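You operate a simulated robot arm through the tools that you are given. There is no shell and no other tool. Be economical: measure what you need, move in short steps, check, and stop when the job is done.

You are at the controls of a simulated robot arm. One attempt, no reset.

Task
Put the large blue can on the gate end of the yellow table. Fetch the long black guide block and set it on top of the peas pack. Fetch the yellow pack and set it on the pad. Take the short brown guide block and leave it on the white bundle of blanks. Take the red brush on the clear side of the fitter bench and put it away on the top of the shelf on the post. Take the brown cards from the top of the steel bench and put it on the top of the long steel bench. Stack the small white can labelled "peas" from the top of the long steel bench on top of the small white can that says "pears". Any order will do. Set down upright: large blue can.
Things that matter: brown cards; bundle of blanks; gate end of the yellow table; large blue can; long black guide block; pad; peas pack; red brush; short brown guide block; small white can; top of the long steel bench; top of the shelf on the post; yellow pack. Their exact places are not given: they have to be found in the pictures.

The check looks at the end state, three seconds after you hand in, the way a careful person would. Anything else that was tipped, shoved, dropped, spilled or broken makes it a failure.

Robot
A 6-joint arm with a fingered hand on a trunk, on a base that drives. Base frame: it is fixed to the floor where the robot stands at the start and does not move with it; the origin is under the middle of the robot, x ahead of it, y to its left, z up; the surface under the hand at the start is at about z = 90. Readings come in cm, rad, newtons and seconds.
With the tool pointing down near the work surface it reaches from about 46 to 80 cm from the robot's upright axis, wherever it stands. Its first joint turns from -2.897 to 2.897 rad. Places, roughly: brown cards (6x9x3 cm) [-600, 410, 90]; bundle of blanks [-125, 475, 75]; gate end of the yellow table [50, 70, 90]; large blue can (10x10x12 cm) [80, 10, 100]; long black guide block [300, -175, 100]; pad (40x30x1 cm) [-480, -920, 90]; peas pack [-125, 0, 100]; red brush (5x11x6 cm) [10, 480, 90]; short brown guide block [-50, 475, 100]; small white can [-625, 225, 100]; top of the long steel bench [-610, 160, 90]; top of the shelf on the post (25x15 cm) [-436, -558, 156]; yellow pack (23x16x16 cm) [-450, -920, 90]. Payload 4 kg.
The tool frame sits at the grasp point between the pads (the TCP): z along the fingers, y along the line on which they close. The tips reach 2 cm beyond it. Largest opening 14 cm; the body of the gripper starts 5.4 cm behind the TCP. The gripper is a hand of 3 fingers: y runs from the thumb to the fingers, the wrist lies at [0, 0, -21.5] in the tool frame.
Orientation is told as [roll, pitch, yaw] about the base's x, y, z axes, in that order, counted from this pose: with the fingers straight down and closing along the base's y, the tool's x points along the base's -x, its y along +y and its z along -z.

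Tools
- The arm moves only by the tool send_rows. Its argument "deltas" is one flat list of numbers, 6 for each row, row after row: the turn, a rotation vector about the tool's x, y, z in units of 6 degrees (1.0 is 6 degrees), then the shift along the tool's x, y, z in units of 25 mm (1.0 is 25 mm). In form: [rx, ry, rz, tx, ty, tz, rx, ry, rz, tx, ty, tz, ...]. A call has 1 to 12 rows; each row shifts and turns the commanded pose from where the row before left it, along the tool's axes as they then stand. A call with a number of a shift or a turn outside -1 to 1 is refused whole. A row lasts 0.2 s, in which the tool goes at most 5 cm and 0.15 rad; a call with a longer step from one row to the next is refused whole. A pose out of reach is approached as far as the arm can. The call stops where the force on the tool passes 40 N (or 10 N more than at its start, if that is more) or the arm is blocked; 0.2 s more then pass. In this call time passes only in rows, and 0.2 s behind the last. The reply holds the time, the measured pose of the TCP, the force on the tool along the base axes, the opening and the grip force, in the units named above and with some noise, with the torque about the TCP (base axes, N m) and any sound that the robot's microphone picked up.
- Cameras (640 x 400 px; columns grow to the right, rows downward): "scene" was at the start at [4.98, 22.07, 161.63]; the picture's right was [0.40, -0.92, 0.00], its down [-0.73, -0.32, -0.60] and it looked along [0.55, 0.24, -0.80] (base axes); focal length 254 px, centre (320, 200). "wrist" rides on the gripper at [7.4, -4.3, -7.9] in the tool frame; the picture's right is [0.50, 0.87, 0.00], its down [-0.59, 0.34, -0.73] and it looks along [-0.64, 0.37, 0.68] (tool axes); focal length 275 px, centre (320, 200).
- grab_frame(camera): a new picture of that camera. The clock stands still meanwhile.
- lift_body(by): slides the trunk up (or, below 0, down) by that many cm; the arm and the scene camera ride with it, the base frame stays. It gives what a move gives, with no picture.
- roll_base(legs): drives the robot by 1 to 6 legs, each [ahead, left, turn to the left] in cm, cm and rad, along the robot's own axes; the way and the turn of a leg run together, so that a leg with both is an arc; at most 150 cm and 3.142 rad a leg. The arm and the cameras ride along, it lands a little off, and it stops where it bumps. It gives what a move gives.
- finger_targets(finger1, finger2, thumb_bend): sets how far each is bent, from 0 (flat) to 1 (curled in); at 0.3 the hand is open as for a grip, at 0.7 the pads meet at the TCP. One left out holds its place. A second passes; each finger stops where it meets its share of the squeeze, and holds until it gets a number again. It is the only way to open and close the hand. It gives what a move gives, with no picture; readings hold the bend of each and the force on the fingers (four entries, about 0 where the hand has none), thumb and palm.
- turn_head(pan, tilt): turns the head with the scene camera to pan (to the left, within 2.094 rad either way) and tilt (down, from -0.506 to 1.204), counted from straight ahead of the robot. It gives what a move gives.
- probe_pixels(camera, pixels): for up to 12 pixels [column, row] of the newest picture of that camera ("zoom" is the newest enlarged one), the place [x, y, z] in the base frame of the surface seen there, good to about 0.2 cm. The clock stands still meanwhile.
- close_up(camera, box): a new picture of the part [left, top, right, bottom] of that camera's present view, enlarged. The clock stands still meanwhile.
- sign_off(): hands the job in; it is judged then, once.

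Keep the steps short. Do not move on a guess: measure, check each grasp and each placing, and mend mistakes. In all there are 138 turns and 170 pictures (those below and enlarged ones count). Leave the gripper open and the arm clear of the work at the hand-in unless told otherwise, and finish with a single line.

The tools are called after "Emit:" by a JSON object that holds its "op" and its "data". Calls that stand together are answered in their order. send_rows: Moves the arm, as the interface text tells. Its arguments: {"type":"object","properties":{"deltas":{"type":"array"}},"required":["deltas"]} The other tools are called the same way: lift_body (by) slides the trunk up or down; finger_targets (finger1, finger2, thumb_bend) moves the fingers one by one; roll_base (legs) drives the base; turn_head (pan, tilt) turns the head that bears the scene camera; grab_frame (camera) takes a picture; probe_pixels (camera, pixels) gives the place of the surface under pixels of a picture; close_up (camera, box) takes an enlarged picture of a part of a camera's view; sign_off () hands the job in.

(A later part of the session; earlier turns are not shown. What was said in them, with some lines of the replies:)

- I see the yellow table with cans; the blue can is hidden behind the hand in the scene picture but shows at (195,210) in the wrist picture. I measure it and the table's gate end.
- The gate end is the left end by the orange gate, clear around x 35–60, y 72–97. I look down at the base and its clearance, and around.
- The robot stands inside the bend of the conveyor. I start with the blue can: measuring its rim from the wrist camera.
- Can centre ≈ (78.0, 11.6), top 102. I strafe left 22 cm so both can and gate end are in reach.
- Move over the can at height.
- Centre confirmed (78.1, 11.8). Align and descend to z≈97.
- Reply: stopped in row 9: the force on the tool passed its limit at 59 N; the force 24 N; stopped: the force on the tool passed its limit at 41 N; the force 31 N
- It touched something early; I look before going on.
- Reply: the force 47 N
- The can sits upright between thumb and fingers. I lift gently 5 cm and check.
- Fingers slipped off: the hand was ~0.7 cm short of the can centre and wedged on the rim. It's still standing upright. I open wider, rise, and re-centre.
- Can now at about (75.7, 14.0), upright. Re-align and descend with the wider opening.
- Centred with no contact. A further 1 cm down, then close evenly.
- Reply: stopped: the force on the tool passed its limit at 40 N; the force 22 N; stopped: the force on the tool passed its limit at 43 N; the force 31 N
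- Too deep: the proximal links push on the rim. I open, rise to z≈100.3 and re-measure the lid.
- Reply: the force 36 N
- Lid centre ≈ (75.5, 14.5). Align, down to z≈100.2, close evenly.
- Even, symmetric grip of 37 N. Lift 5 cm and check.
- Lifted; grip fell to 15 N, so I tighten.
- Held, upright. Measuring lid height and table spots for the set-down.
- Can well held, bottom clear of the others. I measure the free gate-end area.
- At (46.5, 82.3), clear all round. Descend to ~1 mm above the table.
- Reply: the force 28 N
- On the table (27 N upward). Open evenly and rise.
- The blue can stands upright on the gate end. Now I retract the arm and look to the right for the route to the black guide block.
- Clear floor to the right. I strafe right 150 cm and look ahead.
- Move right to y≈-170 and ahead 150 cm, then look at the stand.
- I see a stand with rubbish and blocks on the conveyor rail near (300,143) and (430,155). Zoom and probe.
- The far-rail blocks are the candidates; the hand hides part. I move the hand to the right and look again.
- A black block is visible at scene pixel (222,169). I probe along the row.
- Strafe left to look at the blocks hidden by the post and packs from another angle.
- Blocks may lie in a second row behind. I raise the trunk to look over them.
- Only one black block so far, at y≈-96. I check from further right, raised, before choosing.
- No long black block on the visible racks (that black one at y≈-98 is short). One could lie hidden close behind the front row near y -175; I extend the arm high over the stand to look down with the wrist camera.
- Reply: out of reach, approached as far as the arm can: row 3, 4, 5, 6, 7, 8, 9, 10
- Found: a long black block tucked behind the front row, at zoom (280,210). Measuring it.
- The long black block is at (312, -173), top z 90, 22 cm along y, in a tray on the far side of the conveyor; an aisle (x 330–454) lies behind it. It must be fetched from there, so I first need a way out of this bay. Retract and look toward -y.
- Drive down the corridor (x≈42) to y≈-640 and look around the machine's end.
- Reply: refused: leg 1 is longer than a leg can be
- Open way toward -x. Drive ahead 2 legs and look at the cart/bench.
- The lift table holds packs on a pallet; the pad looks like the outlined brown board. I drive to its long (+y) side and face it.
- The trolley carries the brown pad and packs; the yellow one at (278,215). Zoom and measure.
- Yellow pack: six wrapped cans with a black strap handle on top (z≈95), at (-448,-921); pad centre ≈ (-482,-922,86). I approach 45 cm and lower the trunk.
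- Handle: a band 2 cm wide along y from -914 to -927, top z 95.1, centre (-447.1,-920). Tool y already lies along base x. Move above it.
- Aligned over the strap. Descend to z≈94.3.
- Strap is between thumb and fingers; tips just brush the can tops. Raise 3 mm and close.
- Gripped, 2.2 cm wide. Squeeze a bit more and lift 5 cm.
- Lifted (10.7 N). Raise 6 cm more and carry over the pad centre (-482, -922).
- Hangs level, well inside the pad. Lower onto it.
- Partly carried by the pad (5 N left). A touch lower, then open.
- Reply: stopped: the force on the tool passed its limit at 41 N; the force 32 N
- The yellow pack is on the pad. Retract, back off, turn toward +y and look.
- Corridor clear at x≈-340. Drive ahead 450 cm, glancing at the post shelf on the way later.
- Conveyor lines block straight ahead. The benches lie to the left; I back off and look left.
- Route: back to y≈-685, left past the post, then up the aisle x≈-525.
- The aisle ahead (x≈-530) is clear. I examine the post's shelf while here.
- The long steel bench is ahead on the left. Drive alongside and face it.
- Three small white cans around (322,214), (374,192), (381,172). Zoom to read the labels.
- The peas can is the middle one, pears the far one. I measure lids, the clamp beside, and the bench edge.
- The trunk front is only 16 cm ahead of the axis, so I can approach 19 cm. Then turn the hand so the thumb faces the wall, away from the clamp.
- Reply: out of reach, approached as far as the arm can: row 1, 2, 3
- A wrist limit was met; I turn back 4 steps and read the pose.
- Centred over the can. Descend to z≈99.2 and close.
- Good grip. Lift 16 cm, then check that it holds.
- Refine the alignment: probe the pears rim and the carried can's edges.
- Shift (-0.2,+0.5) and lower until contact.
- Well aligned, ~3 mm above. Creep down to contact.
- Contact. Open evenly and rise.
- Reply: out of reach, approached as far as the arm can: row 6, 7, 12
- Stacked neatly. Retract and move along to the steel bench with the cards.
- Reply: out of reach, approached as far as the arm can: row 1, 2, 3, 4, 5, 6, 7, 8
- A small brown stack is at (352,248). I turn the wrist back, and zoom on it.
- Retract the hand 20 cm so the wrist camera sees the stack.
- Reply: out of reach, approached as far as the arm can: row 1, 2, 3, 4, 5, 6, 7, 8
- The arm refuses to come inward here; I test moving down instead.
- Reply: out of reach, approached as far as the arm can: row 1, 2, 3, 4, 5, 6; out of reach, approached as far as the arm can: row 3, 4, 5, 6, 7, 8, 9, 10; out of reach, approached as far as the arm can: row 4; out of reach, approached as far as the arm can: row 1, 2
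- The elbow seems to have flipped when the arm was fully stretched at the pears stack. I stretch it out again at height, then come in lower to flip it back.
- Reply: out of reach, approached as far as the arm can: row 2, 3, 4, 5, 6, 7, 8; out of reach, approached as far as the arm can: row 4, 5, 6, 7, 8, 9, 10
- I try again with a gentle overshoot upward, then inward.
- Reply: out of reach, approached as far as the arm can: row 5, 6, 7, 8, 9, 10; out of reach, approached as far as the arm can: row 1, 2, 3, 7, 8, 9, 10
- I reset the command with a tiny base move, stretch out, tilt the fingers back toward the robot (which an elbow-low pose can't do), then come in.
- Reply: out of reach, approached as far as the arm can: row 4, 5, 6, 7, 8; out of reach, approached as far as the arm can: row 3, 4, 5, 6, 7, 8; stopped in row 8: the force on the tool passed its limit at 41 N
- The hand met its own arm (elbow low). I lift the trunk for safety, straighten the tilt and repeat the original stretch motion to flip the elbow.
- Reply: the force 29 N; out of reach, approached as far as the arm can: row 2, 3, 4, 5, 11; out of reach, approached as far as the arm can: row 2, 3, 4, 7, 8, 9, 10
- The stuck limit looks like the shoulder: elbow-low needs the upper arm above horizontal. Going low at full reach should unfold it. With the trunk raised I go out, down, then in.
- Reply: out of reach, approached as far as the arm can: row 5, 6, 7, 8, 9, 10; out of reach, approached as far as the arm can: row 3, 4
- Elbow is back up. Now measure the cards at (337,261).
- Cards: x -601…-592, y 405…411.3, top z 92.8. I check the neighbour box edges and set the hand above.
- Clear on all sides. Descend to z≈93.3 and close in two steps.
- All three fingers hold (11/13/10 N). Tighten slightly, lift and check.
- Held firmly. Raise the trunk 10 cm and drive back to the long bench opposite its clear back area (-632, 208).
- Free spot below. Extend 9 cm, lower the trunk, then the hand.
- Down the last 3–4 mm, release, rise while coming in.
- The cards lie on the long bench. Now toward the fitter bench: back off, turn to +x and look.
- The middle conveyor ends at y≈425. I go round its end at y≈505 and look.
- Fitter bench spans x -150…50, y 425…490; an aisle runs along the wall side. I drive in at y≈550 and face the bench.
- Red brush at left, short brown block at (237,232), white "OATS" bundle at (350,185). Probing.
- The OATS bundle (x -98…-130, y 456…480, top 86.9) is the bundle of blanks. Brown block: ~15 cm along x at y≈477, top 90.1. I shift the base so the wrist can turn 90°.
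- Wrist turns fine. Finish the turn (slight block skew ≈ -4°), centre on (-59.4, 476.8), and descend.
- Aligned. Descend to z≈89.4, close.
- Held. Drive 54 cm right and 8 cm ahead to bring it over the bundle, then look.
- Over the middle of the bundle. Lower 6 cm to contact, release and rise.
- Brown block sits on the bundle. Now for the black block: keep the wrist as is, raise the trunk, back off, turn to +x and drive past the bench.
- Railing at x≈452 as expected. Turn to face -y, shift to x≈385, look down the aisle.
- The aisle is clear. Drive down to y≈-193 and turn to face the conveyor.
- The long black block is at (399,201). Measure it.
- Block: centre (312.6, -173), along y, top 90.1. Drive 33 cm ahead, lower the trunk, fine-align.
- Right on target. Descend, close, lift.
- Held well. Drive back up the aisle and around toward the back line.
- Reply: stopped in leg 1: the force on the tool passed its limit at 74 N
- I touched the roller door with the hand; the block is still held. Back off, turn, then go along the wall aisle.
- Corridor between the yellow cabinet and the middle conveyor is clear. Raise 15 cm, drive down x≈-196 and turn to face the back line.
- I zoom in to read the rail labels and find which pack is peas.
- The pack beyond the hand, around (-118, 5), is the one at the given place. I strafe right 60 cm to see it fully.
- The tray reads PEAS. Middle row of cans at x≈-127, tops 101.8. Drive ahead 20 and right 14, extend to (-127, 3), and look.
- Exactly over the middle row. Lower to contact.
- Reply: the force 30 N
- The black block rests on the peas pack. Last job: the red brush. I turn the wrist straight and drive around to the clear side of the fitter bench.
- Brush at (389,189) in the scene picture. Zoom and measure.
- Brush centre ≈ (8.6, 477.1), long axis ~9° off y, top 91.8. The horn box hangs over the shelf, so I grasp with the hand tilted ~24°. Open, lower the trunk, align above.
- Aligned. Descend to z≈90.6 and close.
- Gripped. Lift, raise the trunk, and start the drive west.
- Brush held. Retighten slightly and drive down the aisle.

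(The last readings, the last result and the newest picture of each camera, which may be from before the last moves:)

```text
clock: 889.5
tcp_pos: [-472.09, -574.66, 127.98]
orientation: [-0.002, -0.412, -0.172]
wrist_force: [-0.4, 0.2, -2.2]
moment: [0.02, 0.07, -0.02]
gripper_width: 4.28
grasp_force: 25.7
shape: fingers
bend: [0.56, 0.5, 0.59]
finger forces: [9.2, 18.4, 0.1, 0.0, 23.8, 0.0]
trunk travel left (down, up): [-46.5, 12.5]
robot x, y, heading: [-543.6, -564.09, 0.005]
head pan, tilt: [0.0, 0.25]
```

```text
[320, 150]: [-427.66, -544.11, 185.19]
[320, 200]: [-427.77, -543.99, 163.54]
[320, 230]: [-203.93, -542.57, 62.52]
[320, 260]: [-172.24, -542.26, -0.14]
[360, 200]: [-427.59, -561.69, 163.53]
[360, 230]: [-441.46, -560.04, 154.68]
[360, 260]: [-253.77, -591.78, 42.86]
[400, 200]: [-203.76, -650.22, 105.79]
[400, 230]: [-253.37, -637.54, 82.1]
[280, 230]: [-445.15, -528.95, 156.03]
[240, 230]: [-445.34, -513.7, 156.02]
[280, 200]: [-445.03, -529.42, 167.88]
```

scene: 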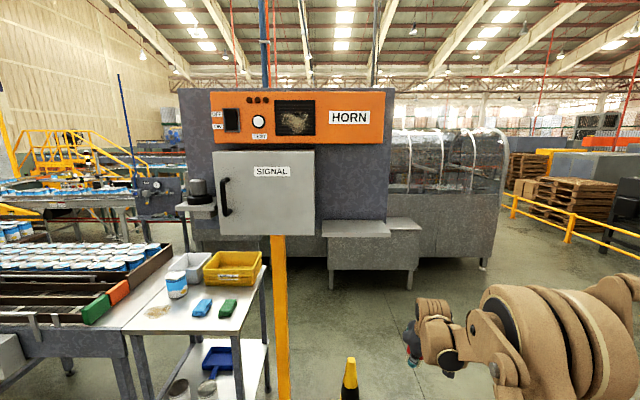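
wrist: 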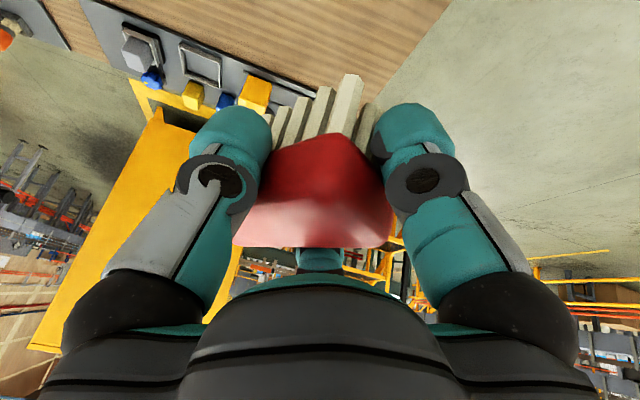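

I see the shelf plate at (355,225), y -545…-571, with the SIGNAL box left of it and horn bottom at z≈188. Raise the hand clear of it and measure the plate.

Emit:
{"op": "lift_body", "data": {"by": 12}}

Emit:
{"op": "send_rows", "data": {"deltas": [0, 0, 0, -0.444, 0, -1, 0, 0, 0, -0.444, 0, -1, 0, 0, 0, -0.444, 0, -1, 0, 0, 0, -0.444, 0, -1, 0, 0, 0, -0.444, 0, -1, 0, 0, 0, -0.444, 0, -1, 0, 0, 0, -0.444, 0, -1, 0, 0, 0, -0.444, 0, -1, 0, 0, 0, -0.444, 0, -1, 0, 0, 0, -0.444, 0, -1, 0, 0, 0, -0.444, 0, -1]}}

Emit:
{"op": "turn_head", "data": {"pan": -0.15, "tilt": 0.4}}

Emit:
{"op": "close_up", "data": {"camera": "scene", "box": [200, 80, 440, 250]}}

Emit:
{"op": "probe_pixels", "data": {"camera": "zoom", "pixels": [[250, 250], [300, 250], [350, 250], [300, 235], [300, 265], [300, 280], [350, 270], [250, 270], [400, 260], [280, 258], [300, 120], [330, 245]]}}

```text
clock: 891.0
tcp_pos: [-471.93, -574.61, 139.91]
orientation: [-0.002, -0.414, -0.172]
wrist_force: [1.0, -0.2, -1.2]
moment: [0.02, 0.07, 0.03]
gripper_width: 4.29
grasp_force: 25.3
shape: fingers
bend: [0.56, 0.5, 0.59]
finger forces: [9.1, 18.4, 0.0, 0.0, 23.9, 0.0]
trunk travel left (down, up): [-58.5, 0.5]
robot x, y, heading: [-543.62, -564.2, 0.011]
head pan, tilt: [0.0, 0.25]
```

```text
clock: 893.4
tcp_pos: [-471.8, -574.61, 170.3]
orientation: [-0.001, -0.411, -0.175]
wrist_force: [-0.6, -0.9, -1.0]
moment: [0.04, 0.02, 0.03]
gripper_width: 4.24
grasp_force: 26.1
shape: fingers
bend: [0.56, 0.5, 0.59]
finger forces: [9.1, 18.4, 0.0, 0.1, 23.8, 0.0]
trunk travel left (down, up): [-58.5, 0.5]
robot x, y, heading: [-543.37, -564.11, 0.008]
head pan, tilt: [0.0, 0.25]
```

```text
clock: 894.1
tcp_pos: [-471.73, -574.47, 170.13]
orientation: [-0.002, -0.412, -0.176]
wrist_force: [-0.3, 0.9, -1.1]
moment: [0.04, 0.04, -0.02]
gripper_width: 4.22
grasp_force: 25.5
shape: fingers
bend: [0.56, 0.5, 0.59]
finger forces: [9.1, 18.4, 0.1, 0.0, 23.7, 0.0]
trunk travel left (down, up): [-58.5, 0.5]
robot x, y, heading: [-543.78, -563.98, 0.011]
head pan, tilt: [-0.15, 0.4]
```

```text
2.35 times, centred on (320, 165) of scene
```

zoom: 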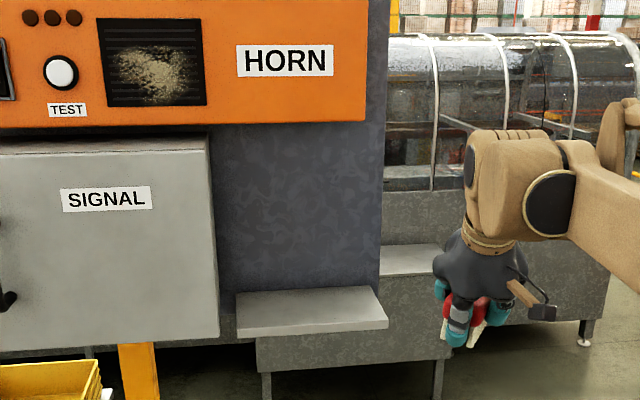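

```text
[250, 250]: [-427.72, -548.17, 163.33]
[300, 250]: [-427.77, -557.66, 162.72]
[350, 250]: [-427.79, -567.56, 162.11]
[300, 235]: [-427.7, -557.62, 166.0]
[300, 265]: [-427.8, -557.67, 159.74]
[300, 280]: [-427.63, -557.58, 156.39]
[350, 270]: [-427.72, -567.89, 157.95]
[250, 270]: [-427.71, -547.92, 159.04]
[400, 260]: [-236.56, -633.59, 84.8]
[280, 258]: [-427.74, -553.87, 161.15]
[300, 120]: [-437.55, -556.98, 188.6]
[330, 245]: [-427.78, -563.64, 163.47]
```

Shelf: x -442.7…-427.7, y -545…-571, z≈156. Lower to 2.5 cm above shelf level and drive 27 cm ahead, 15.5 left.

Emit:
{"op": "send_rows", "data": {"deltas": [0, 0, 0, 0.444, 0, 1, 0, 0, 0, 0.444, 0, 1, 0, 0, 0, 0.1, 0, 0.22]}}

Emit:
{"op": "roll_base", "data": {"legs": [[27, 15.5, 0]]}}

Emit:
{"op": "turn_head", "data": {"pan": -0.25, "tilt": 0.45}}

Emit:
{"op": "grab_frame", "data": {"camera": "scene"}}

Emit:
{"op": "grab_frame", "data": {"camera": "wrist"}}

```text
clock: 894.9
tcp_pos: [-471.91, -574.61, 163.96]
orientation: [-0.002, -0.412, -0.172]
wrist_force: [-0.2, 0.1, -1.3]
moment: [0.0, 0.04, -0.01]
gripper_width: 4.21
grasp_force: 25.6
shape: fingers
bend: [0.56, 0.5, 0.59]
finger forces: [9.1, 18.5, 0.0, 0.0, 23.8, 0.0]
trunk travel left (down, up): [-58.5, 0.5]
robot x, y, heading: [-543.72, -564.43, 0.009]
head pan, tilt: [-0.15, 0.4]
```

```text
clock: 897.0
tcp_pos: [-445.3, -558.95, 163.9]
orientation: [-0.003, -0.415, -0.175]
wrist_force: [-0.4, 1.0, -0.8]
moment: [0.03, 0.03, -0.04]
gripper_width: 4.21
grasp_force: 25.2
shape: fingers
bend: [0.56, 0.5, 0.59]
finger forces: [9.0, 18.5, 0.0, 0.1, 23.8, 0.1]
trunk travel left (down, up): [-58.5, 0.5]
robot x, y, heading: [-516.8, -548.45, 0.01]
head pan, tilt: [-0.15, 0.4]
```

```text
clock: 897.6
tcp_pos: [-445.29, -559.09, 163.98]
orientation: [-0.002, -0.41, -0.172]
wrist_force: [-0.2, 0.0, -1.3]
moment: [0.02, 0.04, 0.02]
gripper_width: 4.26
grasp_force: 25.7
shape: fingers
bend: [0.56, 0.5, 0.59]
finger forces: [9.0, 18.5, 0.0, 0.0, 23.6, 0.1]
trunk travel left (down, up): [-58.5, 0.5]
robot x, y, heading: [-516.32, -548.13, 0.012]
head pan, tilt: [-0.25, 0.45]
```

```text
18 pictures are left
```

scene: 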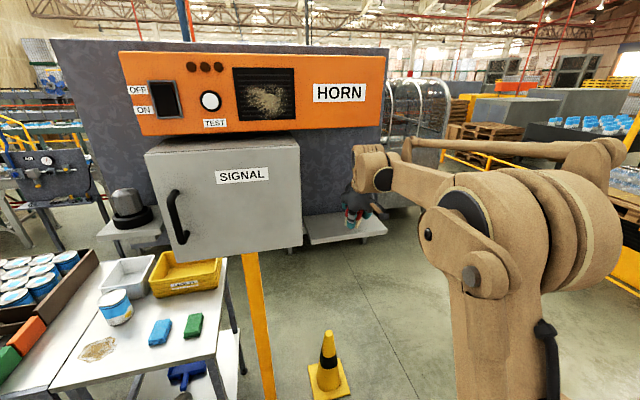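

```text
17 pictures are left
```

wrist: 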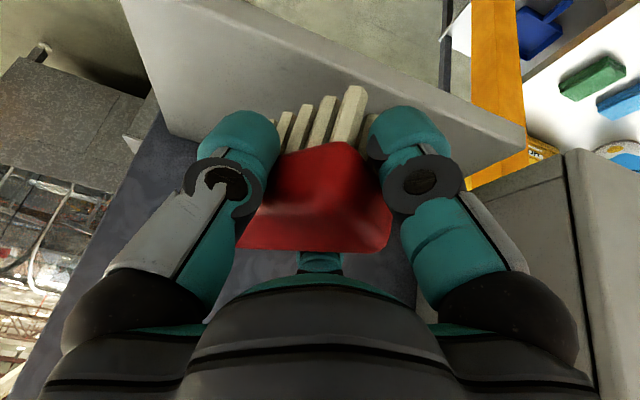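

Clear on both sides. Probe the shelf top and move the last 8 cm in over it.

Emit:
{"op": "probe_pixels", "data": {"camera": "wrist", "pixels": [[220, 60], [400, 90], [480, 130], [170, 110], [320, 50]]}}

Emit:
{"op": "send_rows", "data": {"deltas": [0, 0, 0, -0.72, 0.137, 0.32, 0, 0, 0, -0.72, 0.137, 0.32, 0, 0, 0, -0.72, 0.137, 0.32, 0, 0, 0, -0.72, 0.137, 0.32]}}

Emit:
{"op": "grab_frame", "data": {"camera": "wrist"}}

Emit:
{"op": "close_up", "data": {"camera": "scene", "box": [280, 130, 420, 260]}}

```text
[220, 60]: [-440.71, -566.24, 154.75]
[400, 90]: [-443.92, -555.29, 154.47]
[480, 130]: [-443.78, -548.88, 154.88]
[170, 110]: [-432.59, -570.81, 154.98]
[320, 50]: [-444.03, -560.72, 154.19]
```

```text
clock: 898.6
tcp_pos: [-437.15, -559.16, 163.86]
orientation: [-0.002, -0.41, -0.173]
wrist_force: [0.7, -0.1, -1.1]
moment: [0.02, 0.05, 0.0]
gripper_width: 4.22
grasp_force: 25.0
shape: fingers
bend: [0.56, 0.5, 0.59]
finger forces: [9.1, 18.4, 0.0, 0.0, 23.6, 0.1]
trunk travel left (down, up): [-58.5, 0.5]
robot x, y, heading: [-516.97, -548.25, 0.01]
head pan, tilt: [-0.25, 0.45]
```

```text
16 pictures are left
```

wrist: 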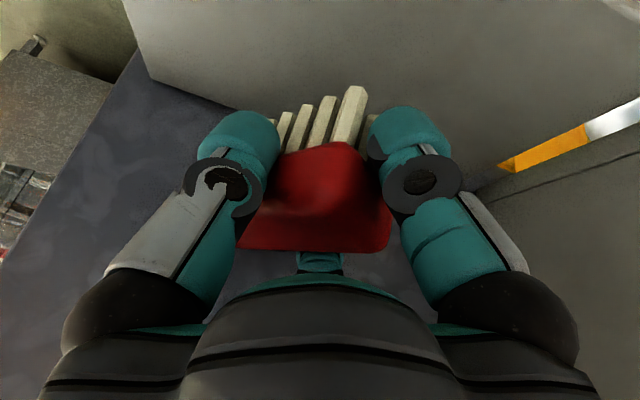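

```text
3.08 times, centred on (350, 195) of scene
```

zoom: 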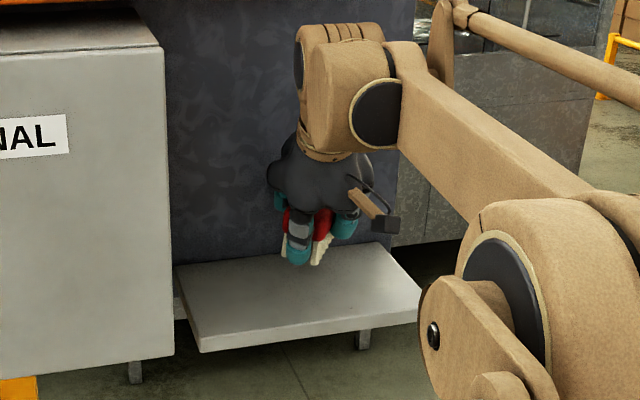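

Shelf top z≈154.9. Lower 3.9 cm, release, retreat along the hand's axis.

Emit:
{"op": "send_rows", "data": {"deltas": [0, 0, 0, 0.4, 0, 0.9, 0, 0, 0, 0.155, 0, 0.35, 0, 0, 0, 0.053, 0, 0.12, 0, 0, 0, 0.03, 0, 0.06]}}

Emit:
{"op": "finger_targets", "data": {"finger1": 0.42, "finger2": 0.42, "thumb_bend": 0.42}}

Emit:
{"op": "finger_targets", "data": {"finger1": 0.28, "finger2": 0.28, "thumb_bend": 0.28}}

Emit:
{"op": "grab_frame", "data": {"camera": "wrist"}}

Emit:
{"op": "close_up", "data": {"camera": "scene", "box": [280, 130, 420, 260]}}

```text
clock: 899.6
tcp_pos: [-437.49, -559.1, 159.94]
orientation: [-0.001, -0.41, -0.172]
wrist_force: [0.0, 0.2, -0.8]
moment: [0.04, 0.03, 0.03]
gripper_width: 4.19
grasp_force: 25.9
shape: fingers
bend: [0.56, 0.5, 0.59]
finger forces: [9.0, 18.6, 0.1, 0.1, 23.6, 0.0]
trunk travel left (down, up): [-58.5, 0.5]
robot x, y, heading: [-517.1, -548.65, 0.01]
head pan, tilt: [-0.25, 0.45]
```

```text
clock: 900.6
tcp_pos: [-437.52, -559.09, 160.0]
orientation: [0.0, -0.412, -0.176]
wrist_force: [0.4, 0.0, -0.2]
moment: [0.01, -0.04, -0.02]
gripper_width: 8.83
grasp_force: 0.1
shape: fingers
bend: [0.42, 0.42, 0.42]
finger forces: [0.0, 0.2, 0.0, 0.0, 0.0, 0.0]
trunk travel left (down, up): [-58.5, 0.5]
robot x, y, heading: [-516.81, -548.17, 0.011]
head pan, tilt: [-0.25, 0.45]
```

```text
clock: 901.6
tcp_pos: [-437.46, -559.15, 160.05]
orientation: [-0.001, -0.411, -0.176]
wrist_force: [0.1, 0.2, 0.0]
moment: [0.0, 0.03, 0.02]
gripper_width: 12.79
grasp_force: 0.1
shape: fingers
bend: [0.28, 0.28, 0.28]
finger forces: [0.0, 0.0, 0.0, 0.1, 0.1, 0.0]
trunk travel left (down, up): [-58.5, 0.5]
robot x, y, heading: [-516.94, -548.66, 0.004]
head pan, tilt: [-0.25, 0.45]
```

```text
14 pictures are left
```

wrist: 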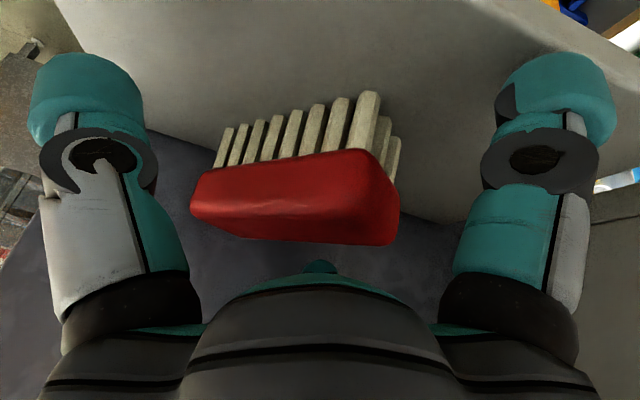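

```text
3.08 times, centred on (350, 195) of scene
```

zoom: 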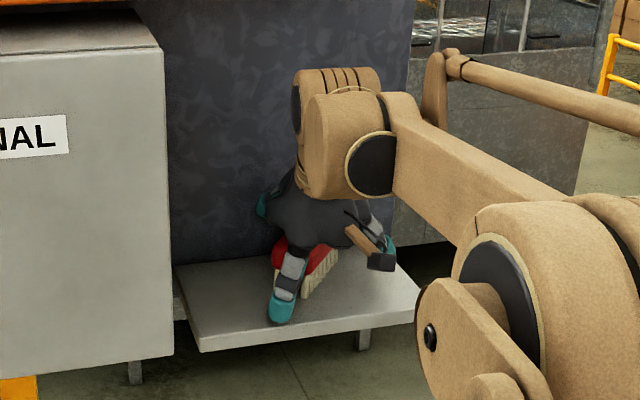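

The brush stands on the shelf, hand fully open and force-free. Rise almost vertically, then back away and check.

Emit:
{"op": "send_rows", "data": {"deltas": [0, 0, 0, -0.15, 0, -0.5, 0, 0, 0, -0.3, 0, -1, 0, 0, 0, -0.2, 0, -1, 0, 0, 0, 0.5, 0, -0.6, 0, 0, 0, 0.9, 0, -0.4, 0, 0, 0, 0.9, 0, -0.4]}}

Emit:
{"op": "roll_base", "data": {"legs": [[-25, 0, 0]]}}

Emit:
{"op": "close_up", "data": {"camera": "scene", "box": [260, 130, 420, 250]}}

Emit:
{"op": "grab_frame", "data": {"camera": "wrist"}}

```text
clock: 903.0
tcp_pos: [-445.09, -557.76, 167.38]
orientation: [-0.003, -0.411, -0.173]
wrist_force: [-0.7, -0.7, 0.3]
moment: [0.03, 0.02, -0.01]
gripper_width: 12.82
grasp_force: 0.0
shape: fingers
bend: [0.28, 0.28, 0.28]
finger forces: [0.0, 0.0, 0.1, 0.0, 0.1, 0.0]
trunk travel left (down, up): [-58.5, 0.5]
robot x, y, heading: [-516.69, -548.79, 0.005]
head pan, tilt: [-0.25, 0.45]
```

```text
clock: 904.9
tcp_pos: [-469.95, -557.99, 167.32]
orientation: [-0.002, -0.412, -0.173]
wrist_force: [0.2, -0.4, 0.0]
moment: [0.01, -0.01, -0.01]
gripper_width: 12.77
grasp_force: 0.0
shape: fingers
bend: [0.28, 0.28, 0.28]
finger forces: [0.0, 0.0, 0.0, 0.1, 0.1, 0.1]
trunk travel left (down, up): [-58.5, 0.5]
robot x, y, heading: [-542.25, -548.76, 0.013]
head pan, tilt: [-0.25, 0.45]
```

```text
3.33 times, centred on (340, 190) of scene
```

zoom: 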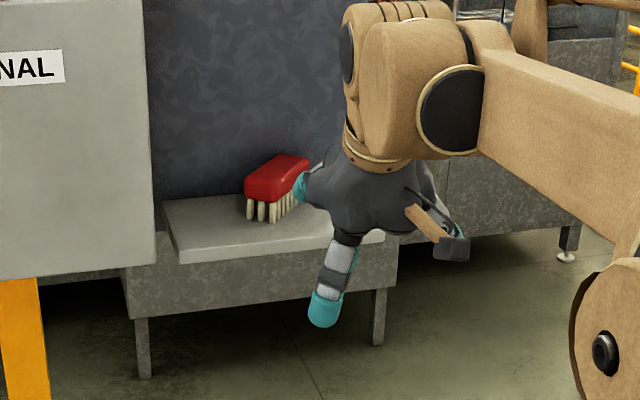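

```text
11 pictures are left
5 turns are left
```

wrist: 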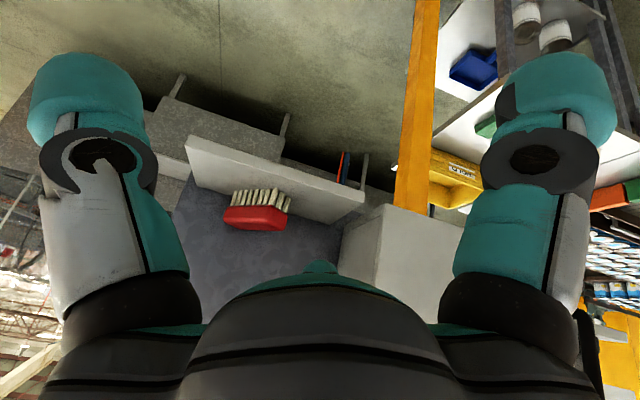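

The brush stands on the shelf on the post; the hand is open and clear. All seven placings are done, so I hand in.

Emit:
{"op": "sign_off", "data": {}}

```text
The job is handed in.
```

All seven items were placed and the job is handed in: I saw each one at rest where it belongs after releasing it. On the way, the hand bumped the roller door once (74 N) while carrying the black block; the block stayed in the grip, but I didn't inspect the door.
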